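You operate a simulated robot arm through the tools that you are given. There is no shell and no other tool. Be economical: measure what you need, move in short steps, check, and stop when the job is done.

Carry out the task below with a simulated two-armed robot. There is one attempt and no reset: what you move stays moved.

Task
Take the blue holder and put it on the shelf of the side table. Take the black brush from the top of the wash bench and put it on the brown cover. Fetch the black holder and set it on the catch tray. Open the middle drawer of the workbench, take the red-band ring and put it in the inside of the middle drawer of the workbench and shut the drawer again. Open the bottom drawer of the workbench, take the bright ring from the top of the workbench and put it in the inside of the bottom drawer of the workbench and shut the drawer again. Any order will do.
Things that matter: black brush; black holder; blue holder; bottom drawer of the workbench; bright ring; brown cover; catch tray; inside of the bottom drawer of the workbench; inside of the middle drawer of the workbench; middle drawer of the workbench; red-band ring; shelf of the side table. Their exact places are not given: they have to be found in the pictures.

The check looks at the end state, three seconds after you hand in, the way a careful person would. Anything else that was tipped, shoved, dropped, spilled or broken makes it a failure. Lids that push on must go on centred and level and be pressed home; caps that screw on are set level and turned clockwise until they are tight.

Robot
Two 6-joint arms with two-finger parallel grippers on one trunk, on a base that drives. Base frame: it is fixed to the floor where the robot stands at the start and does not move with it; the origin is under the middle of the robot, x ahead of it, y to its left, z up. Readings come in m, degrees, newtons and seconds.
The left shoulder is at the start at [0.28, 0.185, 1.005], the right one opposite. With the tool pointing down near the work surface each hand reaches from about 0.56 to 0.94 m from the robot's upright axis, wherever it stands, measured 20 degrees to its own side. Places, roughly: black brush (5x5x12 cm) [1.4, -1.8, 0.9]; black holder (6x6x3 cm) [1.5, -2.1, 0.9]; blue holder (6x6x5 cm) [0.5, 0, 0.9]; bottom drawer of the workbench [-1.1, -0.9, 0.5]; bright ring (6x6x3 cm) [-1.5, -2.3, 0.9]; brown cover [1.25, -1.75, 0.75]; catch tray (25x19x8 cm) [1.3, -2.2, 0.9]; inside of the bottom drawer of the workbench [-1.2, -0.9, 0.5]; inside of the middle drawer of the workbench [-1.2, -0.9, 0.6]; middle drawer of the workbench [-1.1, -0.9, 0.7]; red-band ring (6x6x3 cm) [-1, -2.2, 0.9]; shelf of the side table [-1.3, 0, 0.3]. Payload 1.57 kg a hand.
The TCP of each hand is the grasp point between the finger pads, 0.03 m short of the fingertips. In the tool frame z runs along the fingers and y along their closing line. The gripper opens to 0.08 m. The fingers are 0.017 m wide and 0.012 m thick; the gripper's body (0.04 by 0.082 m) begins 0.08 m behind the TCP.
Orientation is that of the tool frame in the base frame, as [roll, pitch, yaw] about the fixed x, y, z axes, in that order (R = Rz(yaw) Ry(pitch) Rx(roll)). With the fingers straight down and closing along the base's y, the tool's x points along the base's -x, its y along +y and its z along -z.

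Tools
- The arms move only by the tool jog_arm. It takes "left_motion", "right_motion" or both (then of equal length, played together; a hand with none holds still); each is text: rows parted by semicolons, each of 6 numbers parted by spaces: the shift along the tool's x, y, z in m, then the turn, a rotation vector about the tool's x, y, z in degrees. In form: tx ty tz rx ry rz; .... A call has 1 to 8 rows; each row is the pose to reach, as a shift and turn from the pose commanded when the call began, along the tool's axes at that moment. "left_jaw" and "right_jaw" are, for a hand that has rows, the opening in per cent of the stroke, from 0 (shut) to 100 (fully open), set as the call begins (left out, the last holds). A row lasts 0.2 s, in which the tool goes at most 0.05 m and 8.6 degrees; a call with a longer step from one row to the next is refused whole, and so is a gripper value outside its range. A pose out of reach is approached as far as the arm can. The call stops where the force on the tool passes 40 N (or 10 N more than at its start, if that is more) or the arm is blocked; 0.2 s more then pass. Each finger travels about 0.153 m/s and halts on what it meets, pressing with about 23 N; the grip force reading is that of the motor and also rises with nothing between the fingers. The clock runs only during rows and for 0.2 s after the last one: add rows that repeat a pose to give the fingers time. It gives the time, the measured TCP pose, the force on the tool (base axes), the opening and the grip force at its end, in the units of the frame above (readings bear some noise), with the torque about the TCP (base axes, N m) and any sound that the robot's microphone picked up.
- Cameras (640 x 400 px; columns grow to the right, rows downward): "scene" is now at [0.1883, -0.0839, 1.4562]; the picture's right is [-0.97, -0.26, 0.00], its down [-0.19, 0.72, -0.67] and it looks along [0.17, -0.65, -0.74] (base axes); focal length 214 px, centre (320, 200). "left" rides on the left gripper at [0.072, 0.007, -0.122] in its tool frame; the picture's right is [-0.09, 1.00, 0.00], its down [-0.84, -0.08, -0.54] and it looks along [-0.54, -0.05, 0.84] (tool axes); focal length 238 px, centre (320, 200). "right" rides on the right gripper at [0.072, -0.007, -0.122] in its tool frame; the picture's right is [0.09, 1.00, 0.00], its down [-0.84, 0.08, -0.54] and it looks along [-0.54, 0.05, 0.84] (tool axes); focal length 238 px, centre (320, 200).
- snapshot(camera): a new picture of that camera. It takes no simulated time.
- raise_lower(by): slides the trunk up (or, below 0, down) by that many m; the arms and the scene camera ride with it, the base frame stays. It gives what a move gives, with no picture.
- drive_base(legs): drives the robot by 1 to 6 legs, each [ahead, turn to the left] in m and degrees, along the robot's own axes; the way and the turn of a leg run together, so that a leg with both is an arc; at most 1.5 m and 180 degrees a leg. The arms and the cameras ride along, it lands a little off, and it stops where it bumps. It gives what a move gives.
- head_to(pan, tilt): turns the head with the scene camera to pan (to the left, within 86 degrees either way) and tilt (down, from -29 to 69), counted from straight ahead of the robot. It gives what a move gives.
- point_at(camera, pixels): for up to 12 pixels [column, row] of the newest picture of that camera ("zoom" is the newest enlarged one), the place [x, y, z] in the base frame of the surface seen there, good to about 0.002 m, but the place of the scene camera against the robot may be out by one fixed shift of up to 0.018 m in any direction. It takes no simulated time.
- zoom(camera, box): a new picture of the part [left, top, right, bottom] of that camera's present view, enlarged. It takes no simulated time.
- close_job(): hands the job in; it is judged then, once.

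Go step by step. Measure first, check grasps and placings, and put right what went wrong. The budget is 138 turns and 180 pictures, counting those below and the enlarged ones. Unless the task says otherwise, let go and move clear before handing in.

The tools are called after ">>>" as name(argument=value, ...) on one line, values as JSON. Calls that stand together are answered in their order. jog_arm: Moves the arms, as the interface text tells. Its arguments: {"type":"object","properties":{"left_motion":{"type":"string"},"left_jaw":{"type":"number"},"right_motion":{"type":"string"},"right_jaw":{"type":"number"}},"required":[]} The other tools are called the same way: raise_lower (by) slides the trunk up or down; drive_base (legs) drives the base; head_to (pan, tilt) turns the head that bears the scene camera; snapshot (camera) takes a picture; point_at (camera, pixels) gives the place of the surface under pixels of a picture; zoom (camera, box) takes an enlarged picture of a part of a camera's view; close_job () hands the job in.

At the start:

```text
time_s: 0.0
left_ee_pos: [0.5978, -0.0955, 1.0718]
left_ee_rot: [180.0, -0.1, 180.0]
left_force: [0.3, 0.5, -0.2]
left_moment: [-0.02, 0.01, 0.02]
left_width: 0.0799
left_grip_force: 0.1
right_ee_pos: [0.3736, -0.5004, 1.166]
right_ee_rot: [-180.0, 0.1, 179.9]
right_force: [-0.1, 0.1, -0.2]
right_moment: [-0.01, -0.01, 0.01]
right_width: 0.08
right_grip_force: 0.0
trunk travel left (down, up): [-0.7, 0.29]
robot x, y, heading: [-0.0025, 0.0011, 0.1]
head pan, tilt: [-74.9, 48.0]
```

scene: 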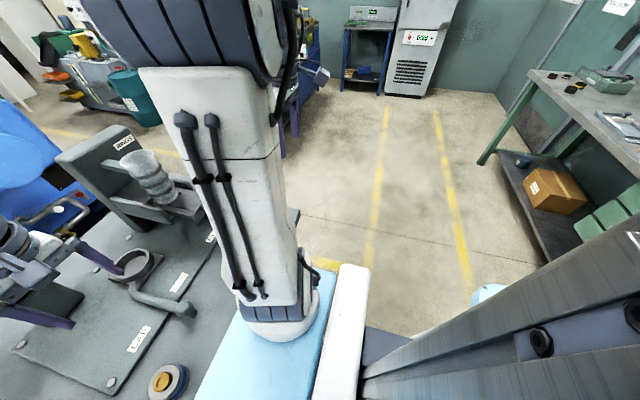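
right: 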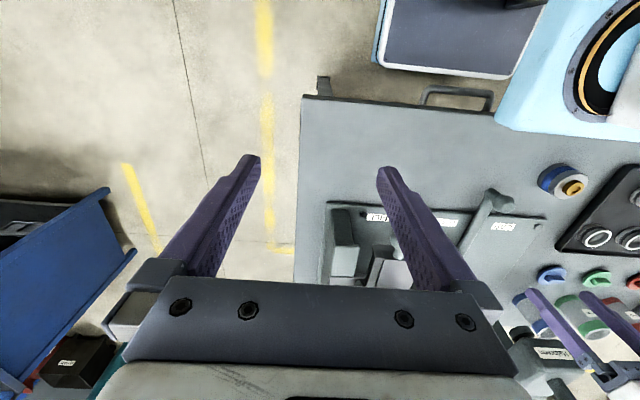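
left: 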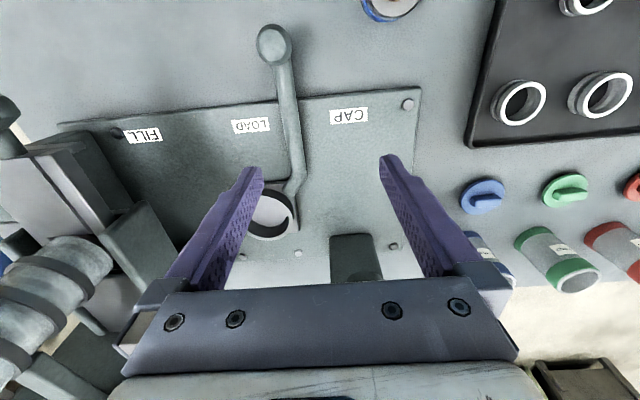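

The pictures show a bench with fixtures ahead; I will look straight ahead first for the blue holder.

>>> head_to(pan=0, tilt=55)

>>> snapshot(camera="scene")

```text
time_s: 1.5
left_ee_pos: [0.5976, -0.0951, 1.0731]
left_ee_rot: [-179.9, -0.1, -180.0]
left_force: [-0.2, 0.2, 0.2]
left_moment: [-0.01, -0.01, 0.02]
left_width: 0.08
left_grip_force: 0.1
right_ee_pos: [0.3715, -0.5002, 1.1651]
right_ee_rot: [180.0, 0.0, 180.0]
right_force: [0.5, -1.0, -1.2]
right_moment: [0.0, -0.01, -0.01]
right_width: 0.0799
right_grip_force: 0.0
trunk travel left (down, up): [-0.7, 0.29]
robot x, y, heading: [-0.0005, 0.0004, 0.0]
head pan, tilt: [0.0, 55.0]
```

```text
176 pictures are left
```

scene: 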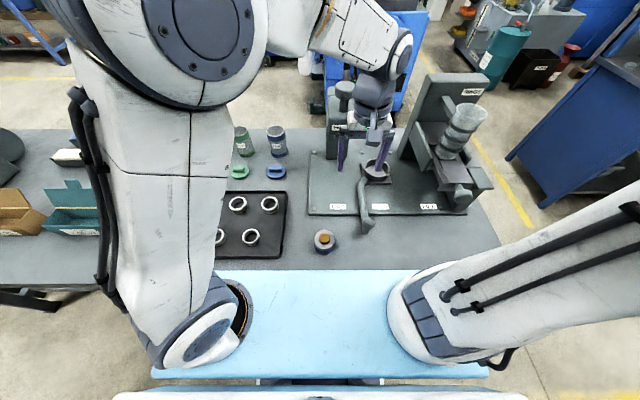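

>>> zoom(camera="scene", box=[200, 100, 440, 270])

>>> point_at(camera="scene", pixels=[[325, 240], [325, 250], [315, 242], [335, 242], [267, 248], [350, 240], [485, 235], [365, 225]])

```text
2.35 times, centred on (320, 185) of scene
```

zoom: 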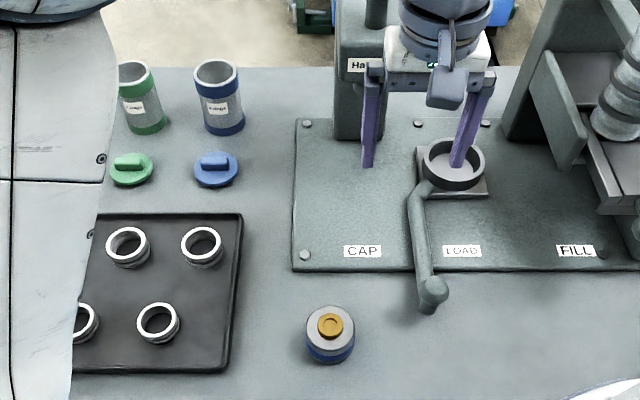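

```text
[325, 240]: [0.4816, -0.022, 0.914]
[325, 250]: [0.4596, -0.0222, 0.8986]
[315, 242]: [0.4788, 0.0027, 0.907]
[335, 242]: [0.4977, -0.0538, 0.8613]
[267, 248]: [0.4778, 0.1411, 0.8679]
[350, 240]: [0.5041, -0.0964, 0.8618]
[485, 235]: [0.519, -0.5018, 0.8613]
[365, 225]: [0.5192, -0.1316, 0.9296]
```

The blue holder is the round piece at (325,242), about [0.481,-0.02], top 0.914, bench 0.862. I back off 0.22 m to get it in reach.

>>> drive_base(legs=[[-0.22, 0]])

>>> snapshot(camera="left")

>>> snapshot(camera="scene")

```text
time_s: 3.2
left_ee_pos: [0.3758, -0.0953, 1.0733]
left_ee_rot: [-180.0, 0.0, -179.9]
left_force: [-0.4, 0.7, -0.6]
left_moment: [-0.05, -0.02, -0.02]
left_width: 0.0801
left_grip_force: 0.0
right_ee_pos: [0.1529, -0.4994, 1.1655]
right_ee_rot: [-180.0, -0.1, -180.0]
right_force: [0.9, -0.4, 0.3]
right_moment: [0.0, 0.04, 0.0]
right_width: 0.0798
right_grip_force: 0.1
trunk travel left (down, up): [-0.7, 0.29]
robot x, y, heading: [-0.2248, -0.0014, 0.1]
head pan, tilt: [0.0, 55.0]
```

```text
174 pictures are left
```

left: 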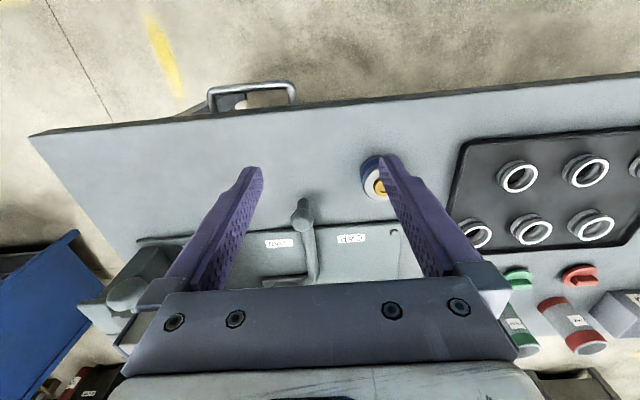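

```text
173 pictures are left
```

scene: 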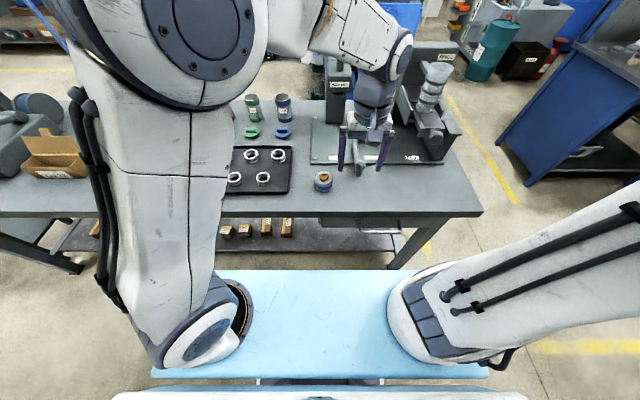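

>>> point_at(camera="left", pixels=[[378, 187], [370, 165], [364, 180], [372, 196], [340, 200]])

>>> point_at(camera="scene", pixels=[[323, 177], [323, 174], [315, 177], [331, 177]])

>>> zoom(camera="left", box=[310, 120, 430, 220])

```text
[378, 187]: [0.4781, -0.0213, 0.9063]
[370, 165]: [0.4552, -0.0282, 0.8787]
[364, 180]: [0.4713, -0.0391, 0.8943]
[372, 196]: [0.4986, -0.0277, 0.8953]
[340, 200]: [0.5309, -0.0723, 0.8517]
```

```text
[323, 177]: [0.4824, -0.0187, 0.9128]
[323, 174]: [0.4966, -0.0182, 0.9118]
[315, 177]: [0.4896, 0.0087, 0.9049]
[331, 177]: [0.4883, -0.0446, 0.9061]
```

```text
4.00 times, centred on (370, 170) of left
```

zoom: 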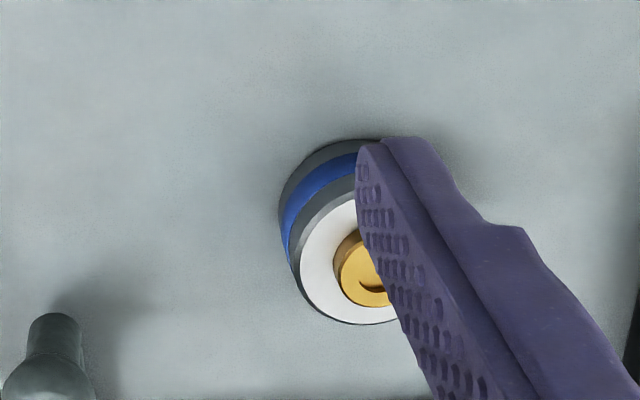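

>>> point_at(camera="zoom", pixels=[[362, 275], [340, 265], [315, 265], [345, 310], [352, 205], [375, 300], [385, 320]])

```text
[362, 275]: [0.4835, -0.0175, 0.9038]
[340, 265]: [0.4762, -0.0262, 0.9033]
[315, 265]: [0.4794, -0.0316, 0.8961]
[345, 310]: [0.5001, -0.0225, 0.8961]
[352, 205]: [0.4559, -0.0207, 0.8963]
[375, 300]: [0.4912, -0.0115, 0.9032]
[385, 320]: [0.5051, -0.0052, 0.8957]
```

Table height by the hand camera is 0.852, holder ring top 0.896. I move the left hand above it and look again.

>>> jog_arm(left_motion="-0.035 0.026 0 0 0 0; -0.07 0.052 0 0 0 0; -0.105 0.078 0 0 0 0; -0.105 0.078 0.04 0 0 0; -0.105 0.078 0.05 0 0 0", left_jaw=100)

>>> snapshot(camera="left")

```text
time_s: 4.4
left_ee_pos: [0.4792, -0.0169, 1.0213]
left_ee_rot: [-180.0, 0.0, -179.9]
left_force: [0.7, 1.1, 0.2]
left_moment: [0.0, -0.02, 0.02]
left_width: 0.0799
left_grip_force: 0.0
right_ee_pos: [0.1523, -0.4998, 1.1648]
right_ee_rot: [179.9, 0.1, -179.9]
right_force: [0.8, 1.8, 0.0]
right_moment: [0.0, -0.02, 0.02]
right_width: 0.08
right_grip_force: 0.2
trunk travel left (down, up): [-0.7, 0.29]
robot x, y, heading: [-0.2196, -0.0003, -0.2]
head pan, tilt: [0.0, 55.0]
```

```text
171 pictures are left
```

left: 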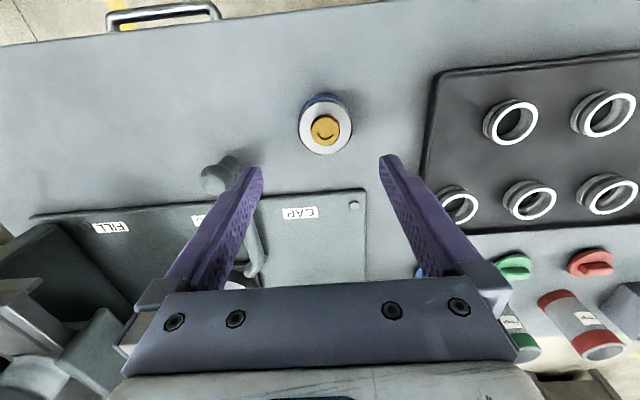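

>>> point_at(camera="left", pixels=[[325, 128], [301, 130], [349, 130], [325, 152], [325, 108], [325, 100]])

```text
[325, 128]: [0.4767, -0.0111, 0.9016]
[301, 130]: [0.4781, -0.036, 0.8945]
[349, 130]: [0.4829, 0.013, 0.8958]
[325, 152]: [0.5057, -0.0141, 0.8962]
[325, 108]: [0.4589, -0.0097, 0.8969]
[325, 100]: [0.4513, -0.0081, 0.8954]
```

Centre is about [0.480,-0.0115]; I descend to TCP z 0.888, then grip.

>>> jog_arm(left_motion="0 0.0055 0.04 0 0 0; 0 0.0055 0.08 0 0 0; 0 0.0055 0.11 0 0 0; 0 0.0055 0.133 0 0 0; 0 0.0055 0.133 0 0 0")

>>> jog_arm(left_motion="0 0 0 0 0 0; 0 0 0 0 0 0; 0 0 -0.04 0 0 0; 0 0 -0.08 0 0 0; 0 0 -0.12 0 0 0; 0 0 -0.16 0 0 0", left_jaw=0)

>>> snapshot(camera="left")

```text
time_s: 5.6
left_ee_pos: [0.4784, -0.0137, 0.8893]
left_ee_rot: [-180.0, 0.0, -180.0]
left_force: [-0.3, -0.2, 0.2]
left_moment: [0.0, -0.04, 0.03]
left_width: 0.0801
left_grip_force: 0.2
right_ee_pos: [0.1527, -0.4996, 1.1653]
right_ee_rot: [179.9, 0.0, -179.8]
right_force: [-1.0, -0.7, 0.4]
right_moment: [0.0, -0.02, 0.02]
right_width: 0.08
right_grip_force: 0.1
trunk travel left (down, up): [-0.7, 0.29]
robot x, y, heading: [-0.2181, -0.0012, -0.1]
head pan, tilt: [0.0, 55.0]
```

```text
time_s: 7.0
left_ee_pos: [0.4807, -0.0127, 1.0504]
left_ee_rot: [-179.9, 0.0, -179.9]
left_force: [0.6, 0.6, -6.4]
left_moment: [0.0, -0.01, 0.0]
left_width: 0.0573
left_grip_force: 22.9
right_ee_pos: [0.1511, -0.5005, 1.1652]
right_ee_rot: [-180.0, 0.0, -179.9]
right_force: [0.5, -0.3, -0.5]
right_moment: [-0.04, 0.0, -0.02]
right_width: 0.0797
right_grip_force: 0.0
trunk travel left (down, up): [-0.7, 0.29]
robot x, y, heading: [-0.2204, 0.0003, 0.1]
head pan, tilt: [0.0, 55.0]
```

```text
170 pictures are left
```

left: 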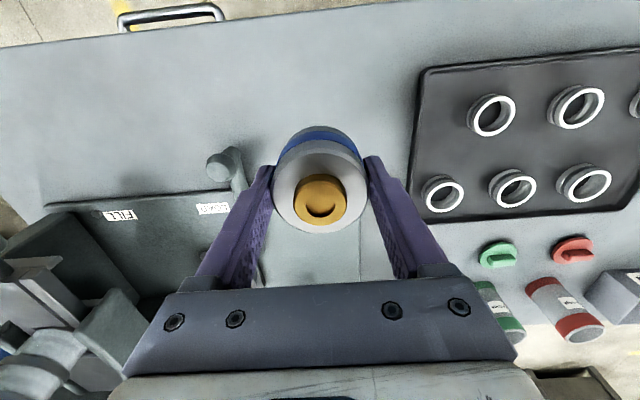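

The holder is gripped (0.057 m). Now I look around to both sides before turning.

>>> head_to(pan=86, tilt=30)

>>> snapshot(camera="scene")

>>> head_to(pan=-86, tilt=30)

>>> snapshot(camera="scene")

```text
time_s: 8.6
left_ee_pos: [0.4806, -0.0124, 1.0499]
left_ee_rot: [180.0, -0.1, -179.9]
left_force: [0.4, -0.1, -6.9]
left_moment: [0.01, -0.02, -0.02]
left_width: 0.0578
left_grip_force: 23.0
right_ee_pos: [0.153, -0.5002, 1.1664]
right_ee_rot: [180.0, 0.1, -180.0]
right_force: [0.0, -0.5, 0.0]
right_moment: [0.05, -0.01, 0.03]
right_width: 0.08
right_grip_force: 0.1
trunk travel left (down, up): [-0.7, 0.29]
robot x, y, heading: [-0.2203, 0.0022, 0.1]
head pan, tilt: [85.9, 30.0]
```

```text
169 pictures are left
```

scene: 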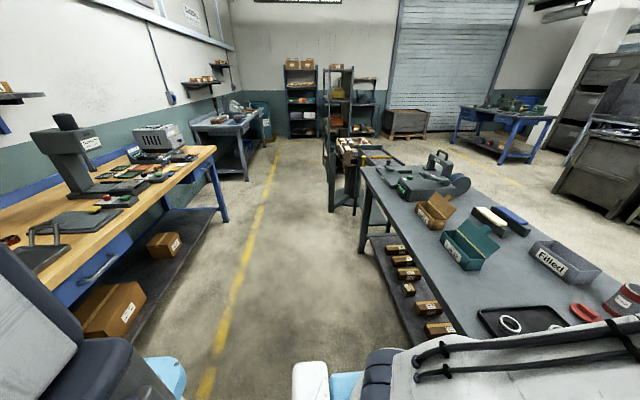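

```text
time_s: 11.2
left_ee_pos: [0.4807, -0.0124, 1.0499]
left_ee_rot: [-179.9, 0.0, -179.9]
left_force: [1.0, 0.1, -6.2]
left_moment: [0.01, -0.02, 0.0]
left_width: 0.0575
left_grip_force: 22.9
right_ee_pos: [0.1536, -0.4995, 1.1649]
right_ee_rot: [179.9, 0.0, -179.9]
right_force: [0.1, 0.9, -0.2]
right_moment: [-0.03, 0.0, 0.01]
right_width: 0.0799
right_grip_force: 0.2
trunk travel left (down, up): [-0.7, 0.29]
robot x, y, heading: [-0.2211, -0.0012, 0.2]
head pan, tilt: [-85.9, 30.0]
```

```text
168 pictures are left
```

scene: 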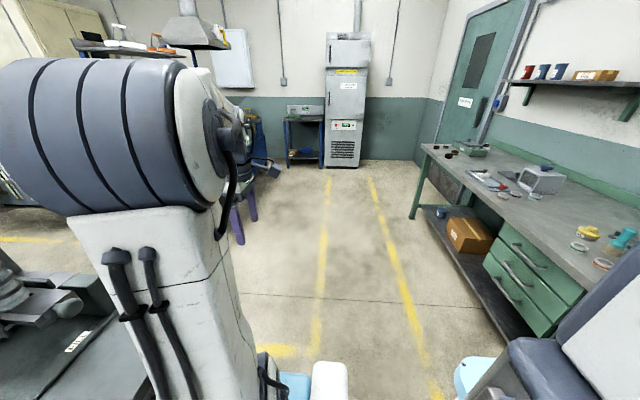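

>>> point_at(camera="scene", pixels=[[424, 145], [500, 222], [570, 280], [600, 265], [540, 340], [465, 235], [440, 212], [575, 295], [520, 280], [545, 330]])

>>> head_to(pan=86, tilt=35)

>>> snapshot(camera="scene")

>>> point_at(camera="scene", pixels=[[140, 320], [214, 120], [20, 265], [100, 200], [190, 190], [60, 310]])

```text
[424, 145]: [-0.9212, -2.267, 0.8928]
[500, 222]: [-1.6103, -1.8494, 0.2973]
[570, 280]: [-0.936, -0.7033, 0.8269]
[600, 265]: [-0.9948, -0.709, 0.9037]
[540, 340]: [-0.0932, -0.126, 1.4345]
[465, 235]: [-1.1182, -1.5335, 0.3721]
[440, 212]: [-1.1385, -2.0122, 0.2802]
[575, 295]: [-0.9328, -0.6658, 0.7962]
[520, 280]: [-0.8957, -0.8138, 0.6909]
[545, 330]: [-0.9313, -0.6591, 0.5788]
```

```text
time_s: 13.8
left_ee_pos: [0.4805, -0.0124, 1.0505]
left_ee_rot: [180.0, 0.1, -180.0]
left_force: [0.6, -0.2, -5.7]
left_moment: [0.03, 0.02, 0.01]
left_width: 0.0576
left_grip_force: 22.8
right_ee_pos: [0.1529, -0.4996, 1.1659]
right_ee_rot: [180.0, -0.1, -179.9]
right_force: [0.1, 0.0, 0.4]
right_moment: [-0.02, -0.01, 0.01]
right_width: 0.08
right_grip_force: 0.0
trunk travel left (down, up): [-0.7, 0.29]
robot x, y, heading: [-0.2199, -0.0007, 0.2]
head pan, tilt: [85.9, 35.0]
```

```text
167 pictures are left
```

scene: 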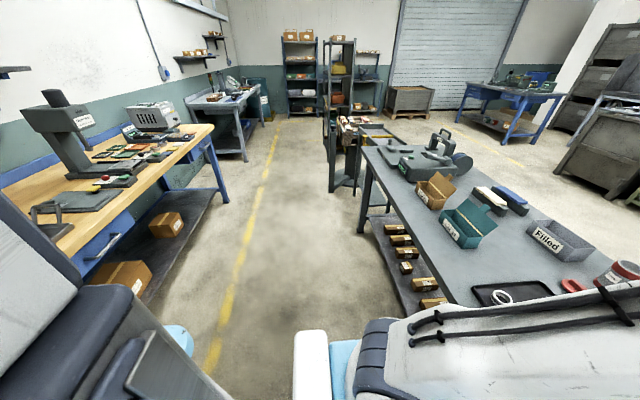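

```text
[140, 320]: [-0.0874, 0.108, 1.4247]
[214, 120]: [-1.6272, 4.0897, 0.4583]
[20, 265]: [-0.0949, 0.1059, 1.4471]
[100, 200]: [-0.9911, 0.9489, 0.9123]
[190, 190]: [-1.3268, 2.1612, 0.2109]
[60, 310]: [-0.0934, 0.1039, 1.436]
```

Benches behind have their front edges near x=-0.9, the side table is between them. I raise the trunk and turn left about 180°, then look.

>>> raise_lower(by=0.25)

>>> drive_base(legs=[[0, 90], [0, 90]])

>>> head_to(pan=0, tilt=45)

>>> snapshot(camera="scene")

```text
time_s: 16.3
left_ee_pos: [0.4799, -0.0123, 1.2999]
left_ee_rot: [180.0, -0.1, -180.0]
left_force: [-0.4, -0.3, -6.9]
left_moment: [0.02, 0.01, 0.0]
left_width: 0.0576
left_grip_force: 22.9
right_ee_pos: [0.1539, -0.4995, 1.4154]
right_ee_rot: [180.0, 0.1, -179.9]
right_force: [0.1, -0.7, 0.0]
right_moment: [-0.01, 0.0, 0.02]
right_width: 0.08
right_grip_force: 0.2
trunk travel left (down, up): [-0.95, 0.04]
robot x, y, heading: [-0.2194, 0.0011, 0.3]
head pan, tilt: [85.9, 35.0]
```

```text
time_s: 24.3
left_ee_pos: [-0.9235, 0.0299, 1.2993]
left_ee_rot: [180.0, 0.0, -1.3]
left_force: [0.3, 0.0, -7.0]
left_moment: [-0.01, -0.06, 0.01]
left_width: 0.0572
left_grip_force: 22.8
right_ee_pos: [-0.5848, 0.5072, 1.4149]
right_ee_rot: [179.9, 0.1, -1.3]
right_force: [0.3, -0.5, -0.1]
right_moment: [0.0, 0.0, 0.04]
right_width: 0.08
right_grip_force: 0.0
trunk travel left (down, up): [-0.95, 0.04]
robot x, y, heading: [-0.2232, -0.0019, 178.8]
head pan, tilt: [85.9, 35.0]
```

```text
time_s: 25.9
left_ee_pos: [-0.9234, 0.0287, 1.3002]
left_ee_rot: [-179.9, 0.1, -1.3]
left_force: [0.5, -0.1, -6.5]
left_moment: [-0.03, -0.01, 0.01]
left_width: 0.0576
left_grip_force: 23.1
right_ee_pos: [-0.5829, 0.5083, 1.4142]
right_ee_rot: [-180.0, 0.0, -1.3]
right_force: [-0.2, 0.3, 0.0]
right_moment: [0.04, -0.04, -0.04]
right_width: 0.0799
right_grip_force: 0.1
trunk travel left (down, up): [-0.95, 0.04]
robot x, y, heading: [-0.2206, -0.0007, 178.5]
head pan, tilt: [0.0, 45.0]
```

```text
166 pictures are left
```

scene: 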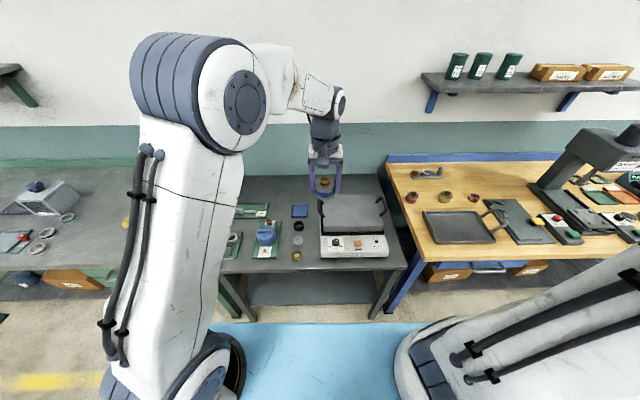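

>>> point_at(camera="scene", pixels=[[300, 270], [230, 290], [310, 290], [310, 300], [380, 290], [245, 272], [385, 272], [240, 310], [375, 310], [350, 250], [404, 266], [222, 272]])

>>> zoom(camera="scene", box=[200, 170, 440, 320])

```text
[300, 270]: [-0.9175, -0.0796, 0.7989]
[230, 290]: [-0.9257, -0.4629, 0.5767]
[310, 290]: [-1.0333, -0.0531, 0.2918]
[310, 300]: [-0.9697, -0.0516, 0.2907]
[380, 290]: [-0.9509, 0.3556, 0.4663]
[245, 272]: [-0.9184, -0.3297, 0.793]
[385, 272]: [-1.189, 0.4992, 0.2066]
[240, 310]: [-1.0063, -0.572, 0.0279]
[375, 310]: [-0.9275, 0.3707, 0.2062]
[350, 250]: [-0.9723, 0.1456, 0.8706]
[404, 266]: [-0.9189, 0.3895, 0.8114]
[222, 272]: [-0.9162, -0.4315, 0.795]
```

```text
2.67 times, centred on (320, 245) of scene
```

zoom: 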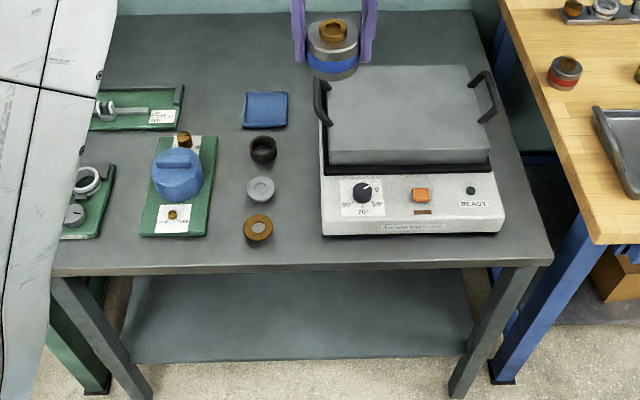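

Shelf is at z≈0.285, front edge x≈-0.96, under a table top whose edge is at x≈-0.917. I measure the arm's own links to judge the clearance.

>>> point_at(camera="scene", pixels=[[230, 85], [150, 90], [160, 180], [190, 370], [270, 70], [305, 85], [338, 103], [325, 130], [325, 155], [325, 165], [322, 182]])

```text
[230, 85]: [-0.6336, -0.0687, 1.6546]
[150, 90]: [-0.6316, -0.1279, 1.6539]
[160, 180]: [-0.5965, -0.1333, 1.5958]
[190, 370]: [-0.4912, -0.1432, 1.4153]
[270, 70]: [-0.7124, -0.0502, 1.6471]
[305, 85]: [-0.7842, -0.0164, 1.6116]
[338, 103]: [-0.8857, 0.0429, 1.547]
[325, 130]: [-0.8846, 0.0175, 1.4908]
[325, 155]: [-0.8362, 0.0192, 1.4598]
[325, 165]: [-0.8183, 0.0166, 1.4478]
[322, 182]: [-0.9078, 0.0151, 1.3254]
```

The arm fits under the top with a vertical tool if the trunk is low and the arm nearly stretched. I retract the hand, shift it left and back off a bit.

>>> jog_arm(left_motion="0.02 0.03 0 0 0 0; 0.04 0.06 0 0 0 0; 0.06 0.09 0 0 0 0; 0.08 0.12 0 0 0 0; 0.08 0.12 0 0 0 0")

>>> drive_base(legs=[[-0.08, 1.4]])

>>> head_to(pan=0, tilt=65)

>>> snapshot(camera="scene")

>>> snapshot(camera="left")

```text
time_s: 27.1
left_ee_pos: [-0.8442, -0.0936, 1.3021]
left_ee_rot: [180.0, -0.1, -1.3]
left_force: [1.4, 0.1, -5.8]
left_moment: [0.0, 0.0, 0.01]
left_width: 0.0573
left_grip_force: 22.9
right_ee_pos: [-0.5823, 0.5079, 1.415]
right_ee_rot: [180.0, 0.0, -1.3]
right_force: [0.1, -0.3, 0.6]
right_moment: [0.03, -0.02, 0.02]
right_width: 0.0799
right_grip_force: 0.1
trunk travel left (down, up): [-0.95, 0.04]
robot x, y, heading: [-0.2199, -0.0005, 178.7]
head pan, tilt: [0.0, 45.0]
```

```text
time_s: 28.2
left_ee_pos: [-0.7615, -0.1121, 1.3007]
left_ee_rot: [179.9, 0.0, 0.3]
left_force: [-0.2, 0.0, -7.1]
left_moment: [0.03, -0.04, 0.01]
left_width: 0.0572
left_grip_force: 22.6
right_ee_pos: [-0.5163, 0.4975, 1.4155]
right_ee_rot: [-179.9, 0.0, 0.3]
right_force: [0.2, -0.2, -0.8]
right_moment: [0.01, 0.04, -0.02]
right_width: 0.0801
right_grip_force: 0.1
trunk travel left (down, up): [-0.95, 0.04]
robot x, y, heading: [-0.1431, -0.0006, -179.7]
head pan, tilt: [0.0, 45.0]
```

```text
time_s: 29.0
left_ee_pos: [-0.7619, -0.1108, 1.3009]
left_ee_rot: [179.9, 0.0, 0.3]
left_force: [0.0, -0.5, -6.8]
left_moment: [0.0, -0.01, -0.01]
left_width: 0.0578
left_grip_force: 23.1
right_ee_pos: [-0.5177, 0.4981, 1.4158]
right_ee_rot: [179.9, 0.0, 0.3]
right_force: [0.2, -0.1, -0.1]
right_moment: [0.01, 0.02, 0.02]
right_width: 0.0803
right_grip_force: 0.0
trunk travel left (down, up): [-0.95, 0.04]
robot x, y, heading: [-0.1377, -0.0021, -179.7]
head pan, tilt: [0.0, 65.0]
```

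```text
164 pictures are left
```

scene: 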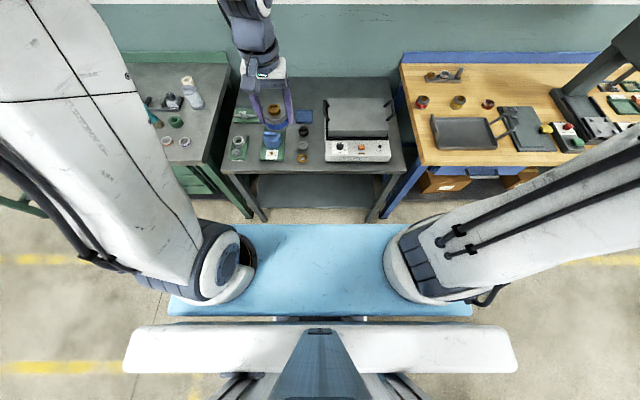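

```text
163 pictures are left
```

left: 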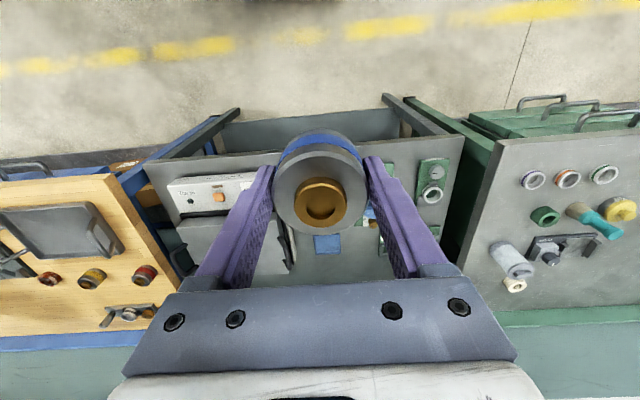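

>>> point_at(camera="scene", pixels=[[320, 226], [320, 340], [290, 172], [290, 180], [300, 200], [390, 185], [265, 60], [255, 40], [260, 80]])

>>> point_at(camera="left", pixels=[[390, 140], [250, 135], [460, 135], [300, 128], [255, 150]])

```text
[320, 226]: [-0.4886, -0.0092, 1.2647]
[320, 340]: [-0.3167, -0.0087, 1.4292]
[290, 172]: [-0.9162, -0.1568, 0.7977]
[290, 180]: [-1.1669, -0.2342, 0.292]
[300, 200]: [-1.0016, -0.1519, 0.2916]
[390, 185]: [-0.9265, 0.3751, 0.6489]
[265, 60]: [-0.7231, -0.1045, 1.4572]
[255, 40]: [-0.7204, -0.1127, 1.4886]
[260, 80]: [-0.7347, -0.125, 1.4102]
```

```text
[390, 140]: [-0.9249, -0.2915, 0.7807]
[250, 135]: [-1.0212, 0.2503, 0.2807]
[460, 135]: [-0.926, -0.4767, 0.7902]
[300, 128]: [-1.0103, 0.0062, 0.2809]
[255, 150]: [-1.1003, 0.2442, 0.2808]
```

Shelf z=0.281 by the hand camera; path in front of the table at x=-0.76 is clear. I lower the trunk.

>>> raise_lower(by=-0.6)

>>> snapshot(camera="scene")

>>> raise_lower(by=-0.345)

>>> snapshot(camera="left")

>>> head_to(pan=0, tilt=15)

>>> snapshot(camera="scene")

```text
refused: -0.6 is not a number from -0.4 to 0.4
```

```text
162 pictures are left
```

scene: 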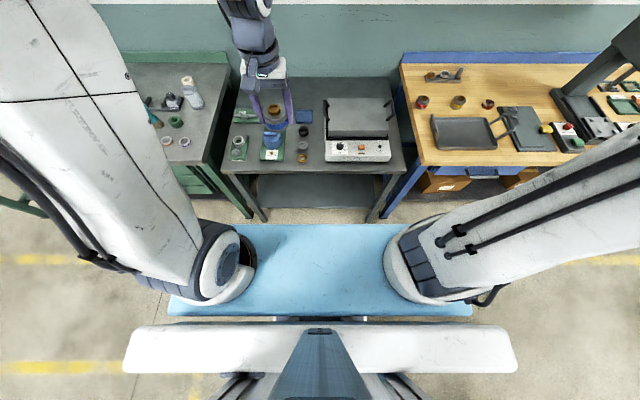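

```text
time_s: 32.4
left_ee_pos: [-0.7618, -0.1088, 0.9559]
left_ee_rot: [-180.0, 0.0, 0.3]
left_force: [0.1, -0.1, -7.0]
left_moment: [0.0, -0.02, 0.01]
left_width: 0.0574
left_grip_force: 23.1
right_ee_pos: [-0.5166, 0.497, 1.0698]
right_ee_rot: [180.0, -0.1, 0.2]
right_force: [-0.1, 0.9, -0.2]
right_moment: [0.02, -0.01, 0.0]
right_width: 0.08
right_grip_force: 0.0
trunk travel left (down, up): [-0.605, 0.385]
robot x, y, heading: [-0.143, 0.0003, -179.9]
head pan, tilt: [0.0, 65.0]
```

```text
161 pictures are left
```

left: 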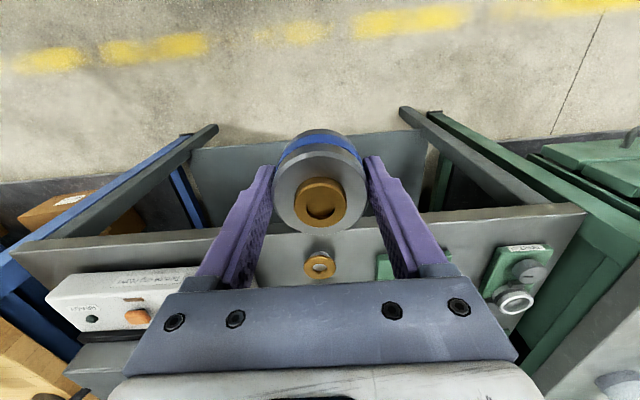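

```text
time_s: 33.6
left_ee_pos: [-0.7609, -0.1111, 0.9557]
left_ee_rot: [179.9, 0.0, 0.4]
left_force: [0.8, 0.2, -6.5]
left_moment: [0.0, 0.01, 0.02]
left_width: 0.0574
left_grip_force: 22.9
right_ee_pos: [-0.5164, 0.4977, 1.0692]
right_ee_rot: [-180.0, 0.0, 0.4]
right_force: [-0.4, -0.2, 0.0]
right_moment: [0.01, 0.0, 0.02]
right_width: 0.0797
right_grip_force: 0.1
trunk travel left (down, up): [-0.605, 0.385]
robot x, y, heading: [-0.1386, -0.0031, -179.8]
head pan, tilt: [0.0, 15.0]
```

```text
160 pictures are left
```

scene: 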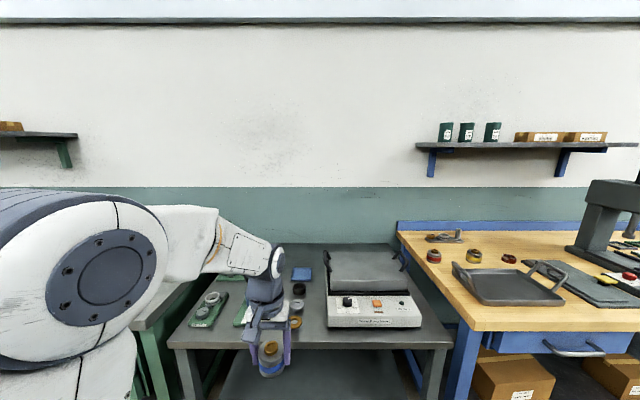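

Clear of the table edge; I continue lowering.

>>> raise_lower(by=-0.3)

>>> raise_lower(by=-0.295)

>>> snapshot(camera="scene")

>>> snapshot(camera="left")

```text
time_s: 36.6
left_ee_pos: [-0.7618, -0.1108, 0.6557]
left_ee_rot: [-180.0, 0.0, 0.3]
left_force: [-0.2, 0.8, -6.4]
left_moment: [0.0, 0.0, -0.01]
left_width: 0.0577
left_grip_force: 23.3
right_ee_pos: [-0.5164, 0.4979, 0.7698]
right_ee_rot: [-179.9, 0.0, 0.3]
right_force: [0.4, 0.3, 0.9]
right_moment: [0.0, 0.01, 0.0]
right_width: 0.0796
right_grip_force: 0.1
trunk travel left (down, up): [-0.305, 0.685]
robot x, y, heading: [-0.1448, 0.0044, -179.8]
head pan, tilt: [0.0, 15.0]
```

```text
time_s: 39.5
left_ee_pos: [-0.762, -0.1107, 0.3628]
left_ee_rot: [-179.9, 0.0, 0.4]
left_force: [0.2, 0.4, -7.2]
left_moment: [-0.01, 0.0, 0.01]
left_width: 0.0574
left_grip_force: 22.7
right_ee_pos: [-0.5162, 0.4981, 0.4756]
right_ee_rot: [-179.9, 0.0, 0.4]
right_force: [0.2, 0.0, 0.7]
right_moment: [-0.02, -0.06, -0.03]
right_width: 0.0801
right_grip_force: 0.0
trunk travel left (down, up): [-0.01, 0.98]
robot x, y, heading: [-0.1444, -0.0029, -179.5]
head pan, tilt: [0.0, 15.0]
```

```text
159 pictures are left
```

scene: 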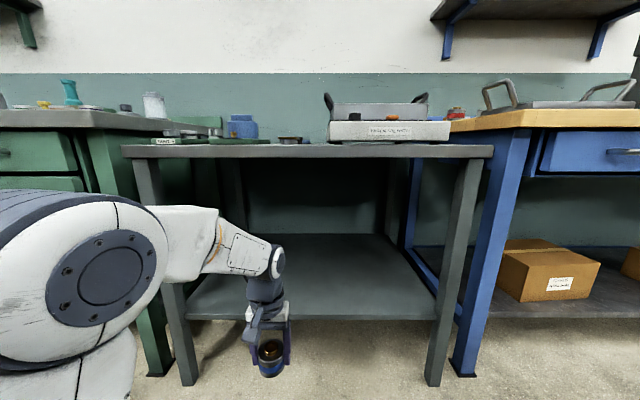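

```text
158 pictures are left
```

left: 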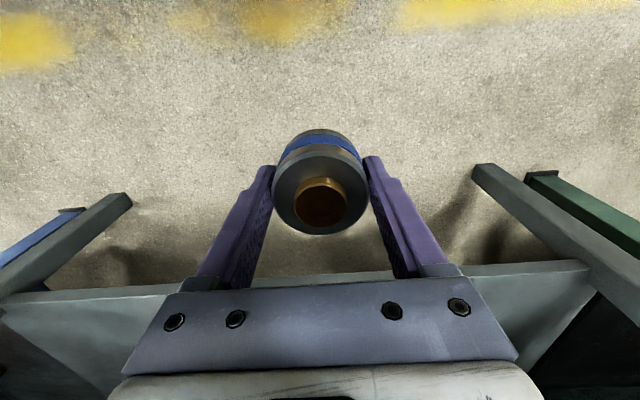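

The shelf is empty and open. I push straight in by 0.29 m at z 0.363.

>>> jog_arm(left_motion="-0.04 0 0 0 0 0; -0.08 0 0 0 0 0; -0.12 0 0 0 0 0; -0.16 0 0 0 0 0; -0.2 0 0 0 0 0; -0.24 0 0 0 0 0; -0.28 0 0 0 0 0; -0.29 0 0 0 0 0")

>>> snapshot(camera="scene")

>>> snapshot(camera="left")

```text
time_s: 41.3
left_ee_pos: [-1.0167, -0.1146, 0.3552]
left_ee_rot: [-180.0, -0.1, 0.3]
left_force: [-0.1, -0.2, -6.3]
left_moment: [0.0, -0.01, 0.0]
left_width: 0.0573
left_grip_force: 23.0
left hand out of reach, approached as far as the arm can: row 7, 8
right_ee_pos: [-0.5155, 0.4966, 0.4752]
right_ee_rot: [-180.0, 0.0, 0.3]
right_force: [-0.4, -0.4, 0.1]
right_moment: [0.0, 0.0, -0.02]
right_width: 0.08
right_grip_force: 0.2
trunk travel left (down, up): [-0.01, 0.98]
robot x, y, heading: [-0.1429, -0.0009, -179.5]
head pan, tilt: [0.0, 15.0]
```

```text
157 pictures are left
```

scene: 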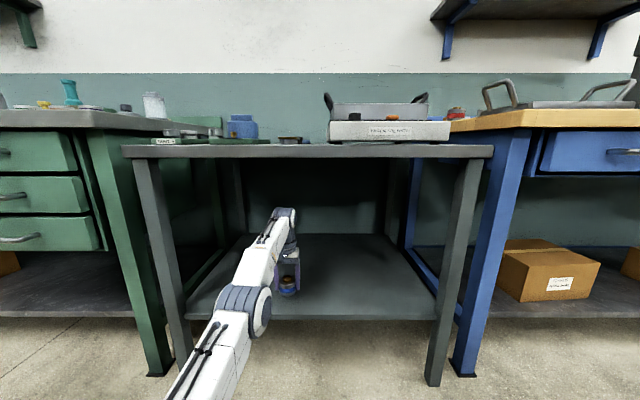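

```text
156 pictures are left
```

left: 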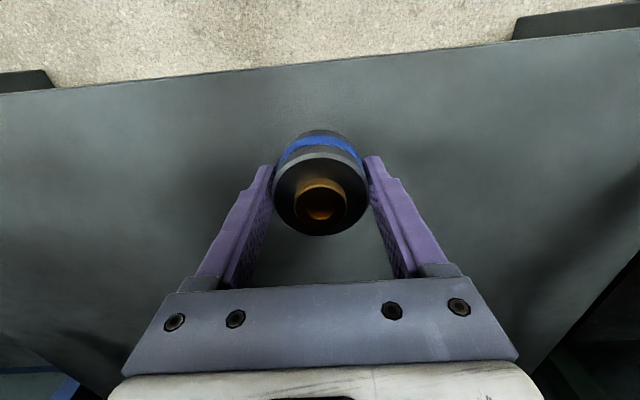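

The holder is over the shelf but the arm is at its limit; I drive 0.07 m ahead to gain slack.

>>> drive_base(legs=[[0.07, 0]])

>>> jog_arm(left_motion="0.03 0 0.005 0 0 0; 0.03 0 0.005 0 0 0; 0.03 0 0.005 0 0 0")

>>> point_at(camera="left", pixels=[[200, 150], [450, 130], [320, 90]])

```text
time_s: 42.4
left_ee_pos: [-1.0889, -0.1131, 0.3541]
left_ee_rot: [179.9, 0.1, 0.2]
left_force: [-0.2, 0.5, -6.9]
left_moment: [0.0, 0.0, 0.02]
left_width: 0.0574
left_grip_force: 23.1
right_ee_pos: [-0.5874, 0.4972, 0.4753]
right_ee_rot: [-180.0, 0.0, 0.2]
right_force: [0.4, 0.7, 0.0]
right_moment: [-0.03, -0.01, -0.03]
right_width: 0.0801
right_grip_force: 0.0
trunk travel left (down, up): [-0.01, 0.98]
robot x, y, heading: [-0.2085, -0.001, -179.9]
head pan, tilt: [0.0, 15.0]
```

```text
time_s: 43.1
left_ee_pos: [-1.0851, -0.1129, 0.354]
left_ee_rot: [180.0, -0.1, 0.2]
left_force: [0.1, 0.6, -7.0]
left_moment: [0.02, -0.03, 0.01]
left_width: 0.0575
left_grip_force: 22.9
left hand out of reach, approached as far as the arm can: row 1, 2, 3
right_ee_pos: [-0.5877, 0.4984, 0.4743]
right_ee_rot: [-180.0, -0.1, 0.2]
right_force: [0.4, 0.0, 0.5]
right_moment: [0.02, -0.02, 0.0]
right_width: 0.08
right_grip_force: 0.1
trunk travel left (down, up): [-0.01, 0.98]
robot x, y, heading: [-0.2108, -0.0014, -179.6]
head pan, tilt: [0.0, 15.0]
```

```text
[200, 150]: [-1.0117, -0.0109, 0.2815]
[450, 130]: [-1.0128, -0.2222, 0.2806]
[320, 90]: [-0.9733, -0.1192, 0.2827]
```

>>> jog_arm(left_motion="0.03 0 0 0 0 0; 0.04 0 0.01 0 0 0; 0.04 0 0.02 0 0 0; 0.04 0 0.03 0 0 0; 0.04 0 0.036 0 0 0; 0.04 0 0.036 0 0 0")

>>> snapshot(camera="left")

```text
time_s: 44.5
left_ee_pos: [-1.0879, -0.111, 0.3455]
left_ee_rot: [180.0, -0.1, 0.2]
left_force: [-0.3, -0.6, -6.1]
left_moment: [0.0, -0.01, 0.02]
left_width: 0.0574
left_grip_force: 23.3
left hand out of reach, approached as far as the arm can: row 1, 2, 3, 4, 5, 6
right_ee_pos: [-0.5875, 0.4986, 0.4747]
right_ee_rot: [-180.0, 0.0, 0.1]
right_force: [0.1, 0.2, -0.6]
right_moment: [-0.01, -0.03, -0.01]
right_width: 0.0798
right_grip_force: 0.1
trunk travel left (down, up): [-0.01, 0.98]
robot x, y, heading: [-0.2134, -0.0022, -179.8]
head pan, tilt: [0.0, 15.0]
```

```text
155 pictures are left
```

left: 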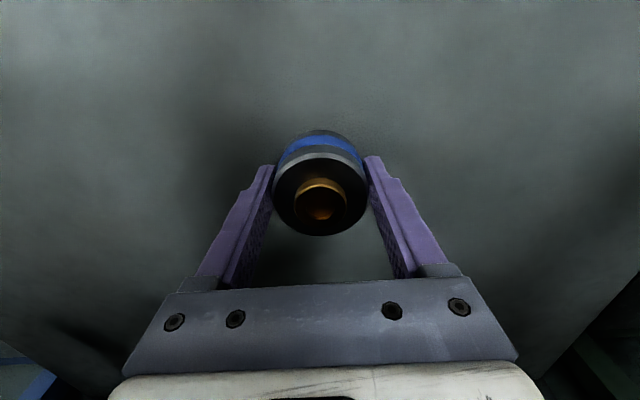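

The arm reports still out of reach; I pull the hand back a little more to see it respond.

>>> jog_arm(left_motion="0.03 0 0 0 0 0; 0.05 0 0 0 0 0; 0.05 0 0 0 0 0; 0.05 0 0 0 0 0")

```text
time_s: 45.5
left_ee_pos: [-1.087, -0.1102, 0.3461]
left_ee_rot: [179.9, -0.2, 0.2]
left_force: [-0.3, -0.1, -6.8]
left_moment: [0.0, -0.05, -0.02]
left_width: 0.0572
left_grip_force: 22.5
left hand out of reach, approached as far as the arm can: row 1, 2, 3, 4
right_ee_pos: [-0.5868, 0.4975, 0.4745]
right_ee_rot: [-179.9, 0.0, 0.2]
right_force: [0.4, 0.2, -0.3]
right_moment: [-0.03, -0.03, -0.02]
right_width: 0.0802
right_grip_force: 0.0
trunk travel left (down, up): [-0.01, 0.98]
robot x, y, heading: [-0.2145, -0.0022, -179.7]
head pan, tilt: [0.0, 15.0]
```

>>> jog_arm(left_motion="0 0.0 -0.03 0 0 0; 0 0 -0.06 0 0 0; 0.03 0 -0.06 0 0 0; 0.06 0 -0.06 0 0 0; 0.06 0 -0.06 0 0 0")

>>> snapshot(camera="scene")

```text
time_s: 46.8
left_ee_pos: [-1.0672, -0.1122, 0.4081]
left_ee_rot: [-179.9, -0.2, 0.2]
left_force: [1.0, -0.1, -7.0]
left_moment: [-0.02, -0.01, 0.02]
left_width: 0.0571
left_grip_force: 22.8
left hand out of reach, approached as far as the arm can: row 1, 2, 3, 4, 5
right_ee_pos: [-0.5869, 0.4976, 0.4743]
right_ee_rot: [180.0, 0.1, 0.3]
right_force: [-0.9, 0.7, -0.5]
right_moment: [0.02, 0.02, 0.0]
right_width: 0.0801
right_grip_force: 0.0
trunk travel left (down, up): [-0.01, 0.98]
robot x, y, heading: [-0.2115, 0.0001, -179.6]
head pan, tilt: [0.0, 15.0]
```

```text
154 pictures are left
```

scene: 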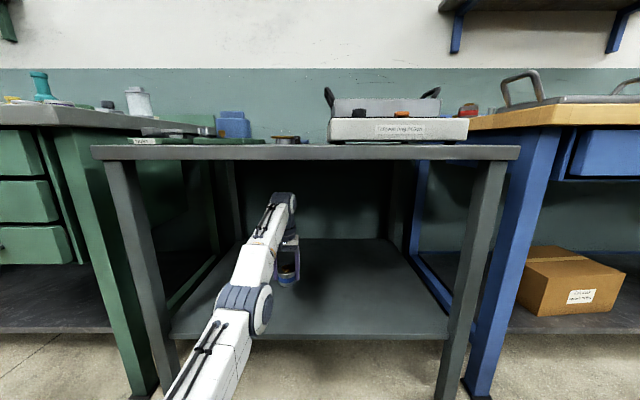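

The arm seems stuck stretched. I back out 0.17 m so that I can bend the elbow again in free space.

>>> drive_base(legs=[[-0.17, 0]])

>>> jog_arm(left_motion="0 0 0.03 0 0 0; 0 0 0.06 0 0 0; 0 0 0.08 0 0 0; 0 0 0.08 0 0 0; 0 0 0.08 0 0 0")

>>> snapshot(camera="scene")

```text
time_s: 48.2
left_ee_pos: [-0.8951, -0.1106, 0.408]
left_ee_rot: [-180.0, -0.2, 0.3]
left_force: [-0.1, 0.0, -7.5]
left_moment: [0.03, -0.05, 0.01]
left_width: 0.0572
left_grip_force: 23.0
right_ee_pos: [-0.4152, 0.4982, 0.4749]
right_ee_rot: [-180.0, 0.0, 0.2]
right_force: [0.7, -1.0, -1.3]
right_moment: [-0.01, 0.0, -0.02]
right_width: 0.0798
right_grip_force: 0.2
trunk travel left (down, up): [-0.01, 0.98]
robot x, y, heading: [-0.0419, -0.001, -179.7]
head pan, tilt: [0.0, 15.0]
```

```text
time_s: 49.4
left_ee_pos: [-0.9138, -0.107, 0.3479]
left_ee_rot: [-180.0, -0.2, 0.3]
left_force: [0.2, -0.5, -7.2]
left_moment: [-0.01, -0.01, 0.0]
left_width: 0.0573
left_grip_force: 22.9
left hand out of reach, approached as far as the arm can: row 1, 2, 3, 4, 5
right_ee_pos: [-0.4154, 0.4977, 0.4748]
right_ee_rot: [179.9, 0.0, 0.2]
right_force: [-0.1, -0.3, 0.0]
right_moment: [0.0, -0.01, -0.01]
right_width: 0.08
right_grip_force: 0.0
trunk travel left (down, up): [-0.01, 0.98]
robot x, y, heading: [-0.0392, -0.0041, -179.6]
head pan, tilt: [0.0, 15.0]
```

```text
153 pictures are left
```

scene: 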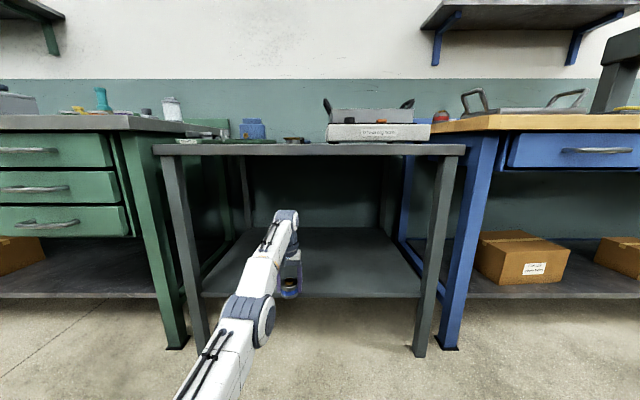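

>>> jog_arm(left_motion="0.04 0 0 0 -8 0; 0.08 0 0 0 -16 0; 0.12 0 0 0 -24 0; 0.14 0 0 0 -30 0; 0.14 0 0 0 -30 0; 0.14 0 0 0 -30 0")

>>> snapshot(camera="scene")

```text
time_s: 50.2
left_ee_pos: [-0.902, -0.1049, 0.3717]
left_ee_rot: [178.1, -1.5, 0.5]
left_force: [-0.1, 0.3, -9.1]
left_moment: [0.04, -0.06, -0.02]
left_width: 0.0574
left_grip_force: 23.1
left hand out of reach, approached as far as the arm can: row 1, 2, 3, 4
right_ee_pos: [-0.4156, 0.4975, 0.4754]
right_ee_rot: [180.0, -0.1, 0.1]
right_force: [-0.4, 0.1, -1.0]
right_moment: [0.01, 0.0, -0.01]
right_width: 0.0799
right_grip_force: 0.0
trunk travel left (down, up): [-0.01, 0.98]
robot x, y, heading: [-0.0415, -0.0035, -179.6]
head pan, tilt: [0.0, 15.0]
stopped in row 4 (left hand): the force on the tool passed its limit at 52 N (the readings are from after the stop); the commanded pose is now the measured one
```

```text
152 pictures are left
```

scene: 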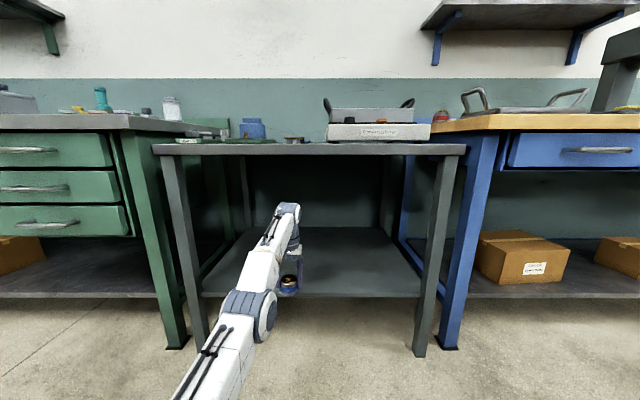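

The stop resynchronised the command with the measured pose. I try a slow pull toward the robot.

>>> jog_arm(left_motion="0.01 0 0.0 0 0 0; 0.02 0 0 0 0 0; 0.035 0 0 0 0 0; 0.05 0 0 0 0 0; 0.05 0 0 0 0 0")

```text
time_s: 51.4
left_ee_pos: [-0.9029, -0.1027, 0.3789]
left_ee_rot: [178.3, -0.7, 0.5]
left_force: [-0.7, 0.2, -6.9]
left_moment: [0.0, -0.05, -0.04]
left_width: 0.0572
left_grip_force: 23.2
left hand out of reach, approached as far as the arm can: row 1, 2, 3, 4, 5
right_ee_pos: [-0.4147, 0.498, 0.4761]
right_ee_rot: [-180.0, 0.0, 0.2]
right_force: [0.4, 0.4, -0.8]
right_moment: [0.03, 0.04, 0.01]
right_width: 0.08
right_grip_force: 0.0
trunk travel left (down, up): [-0.01, 0.98]
robot x, y, heading: [-0.0402, 0.0002, -179.7]
head pan, tilt: [0.0, 15.0]
```

Still stretched. I back off a bit more and raise the trunk slightly so I can swing the arm down and flex the elbow with room below.

>>> drive_base(legs=[[-0.06, 0]])

>>> raise_lower(by=0.08)

>>> jog_arm(left_motion="-0.04 0 0.02 0 0 0; -0.04 0 0.05 0 0 0; -0.04 0 0.08 0 0 0; -0.04 0 0.11 0 0 0; -0.01 0 0.13 0 0 0; 0.03 0 0.13 0 0 0; 0.07 0 0.12 0 0 0; 0.1 0 0.1 0 0 0")

```text
time_s: 52.4
left_ee_pos: [-0.8423, -0.1049, 0.3794]
left_ee_rot: [178.3, -0.7, 0.5]
left_force: [-0.6, -0.6, -7.3]
left_moment: [-0.01, 0.0, 0.01]
left_width: 0.0574
left_grip_force: 23.0
right_ee_pos: [-0.3548, 0.4983, 0.4753]
right_ee_rot: [179.9, 0.0, 0.3]
right_force: [0.0, 0.6, 0.4]
right_moment: [-0.02, 0.01, -0.02]
right_width: 0.08
right_grip_force: 0.0
trunk travel left (down, up): [-0.01, 0.98]
robot x, y, heading: [0.0195, 0.001, -179.7]
head pan, tilt: [0.0, 15.0]
```

```text
time_s: 53.6
left_ee_pos: [-0.8425, -0.1051, 0.4592]
left_ee_rot: [178.3, -0.7, 0.5]
left_force: [0.1, 0.4, -7.0]
left_moment: [0.02, -0.01, 0.01]
left_width: 0.0571
left_grip_force: 22.9
right_ee_pos: [-0.3549, 0.498, 0.5546]
right_ee_rot: [-179.9, 0.0, 0.3]
right_force: [-0.2, -0.1, -0.2]
right_moment: [0.02, -0.01, 0.0]
right_width: 0.0799
right_grip_force: 0.1
trunk travel left (down, up): [-0.09, 0.9]
robot x, y, heading: [0.0171, -0.002, -179.9]
head pan, tilt: [0.0, 15.0]
```

```text
time_s: 55.4
left_ee_pos: [-0.7385, -0.1091, 0.3631]
left_ee_rot: [178.3, -0.6, 0.5]
left_force: [0.2, 0.2, -7.4]
left_moment: [0.01, -0.03, -0.04]
left_width: 0.0574
left_grip_force: 23.3
left hand out of reach, approached as far as the arm can: row 1, 2, 3, 4
right_ee_pos: [-0.3554, 0.498, 0.5552]
right_ee_rot: [180.0, 0.0, 0.3]
right_force: [-0.2, 0.1, -0.5]
right_moment: [0.02, -0.02, 0.01]
right_width: 0.0799
right_grip_force: 0.1
trunk travel left (down, up): [-0.09, 0.9]
robot x, y, heading: [0.0182, 0.003, -179.4]
head pan, tilt: [0.0, 15.0]
```

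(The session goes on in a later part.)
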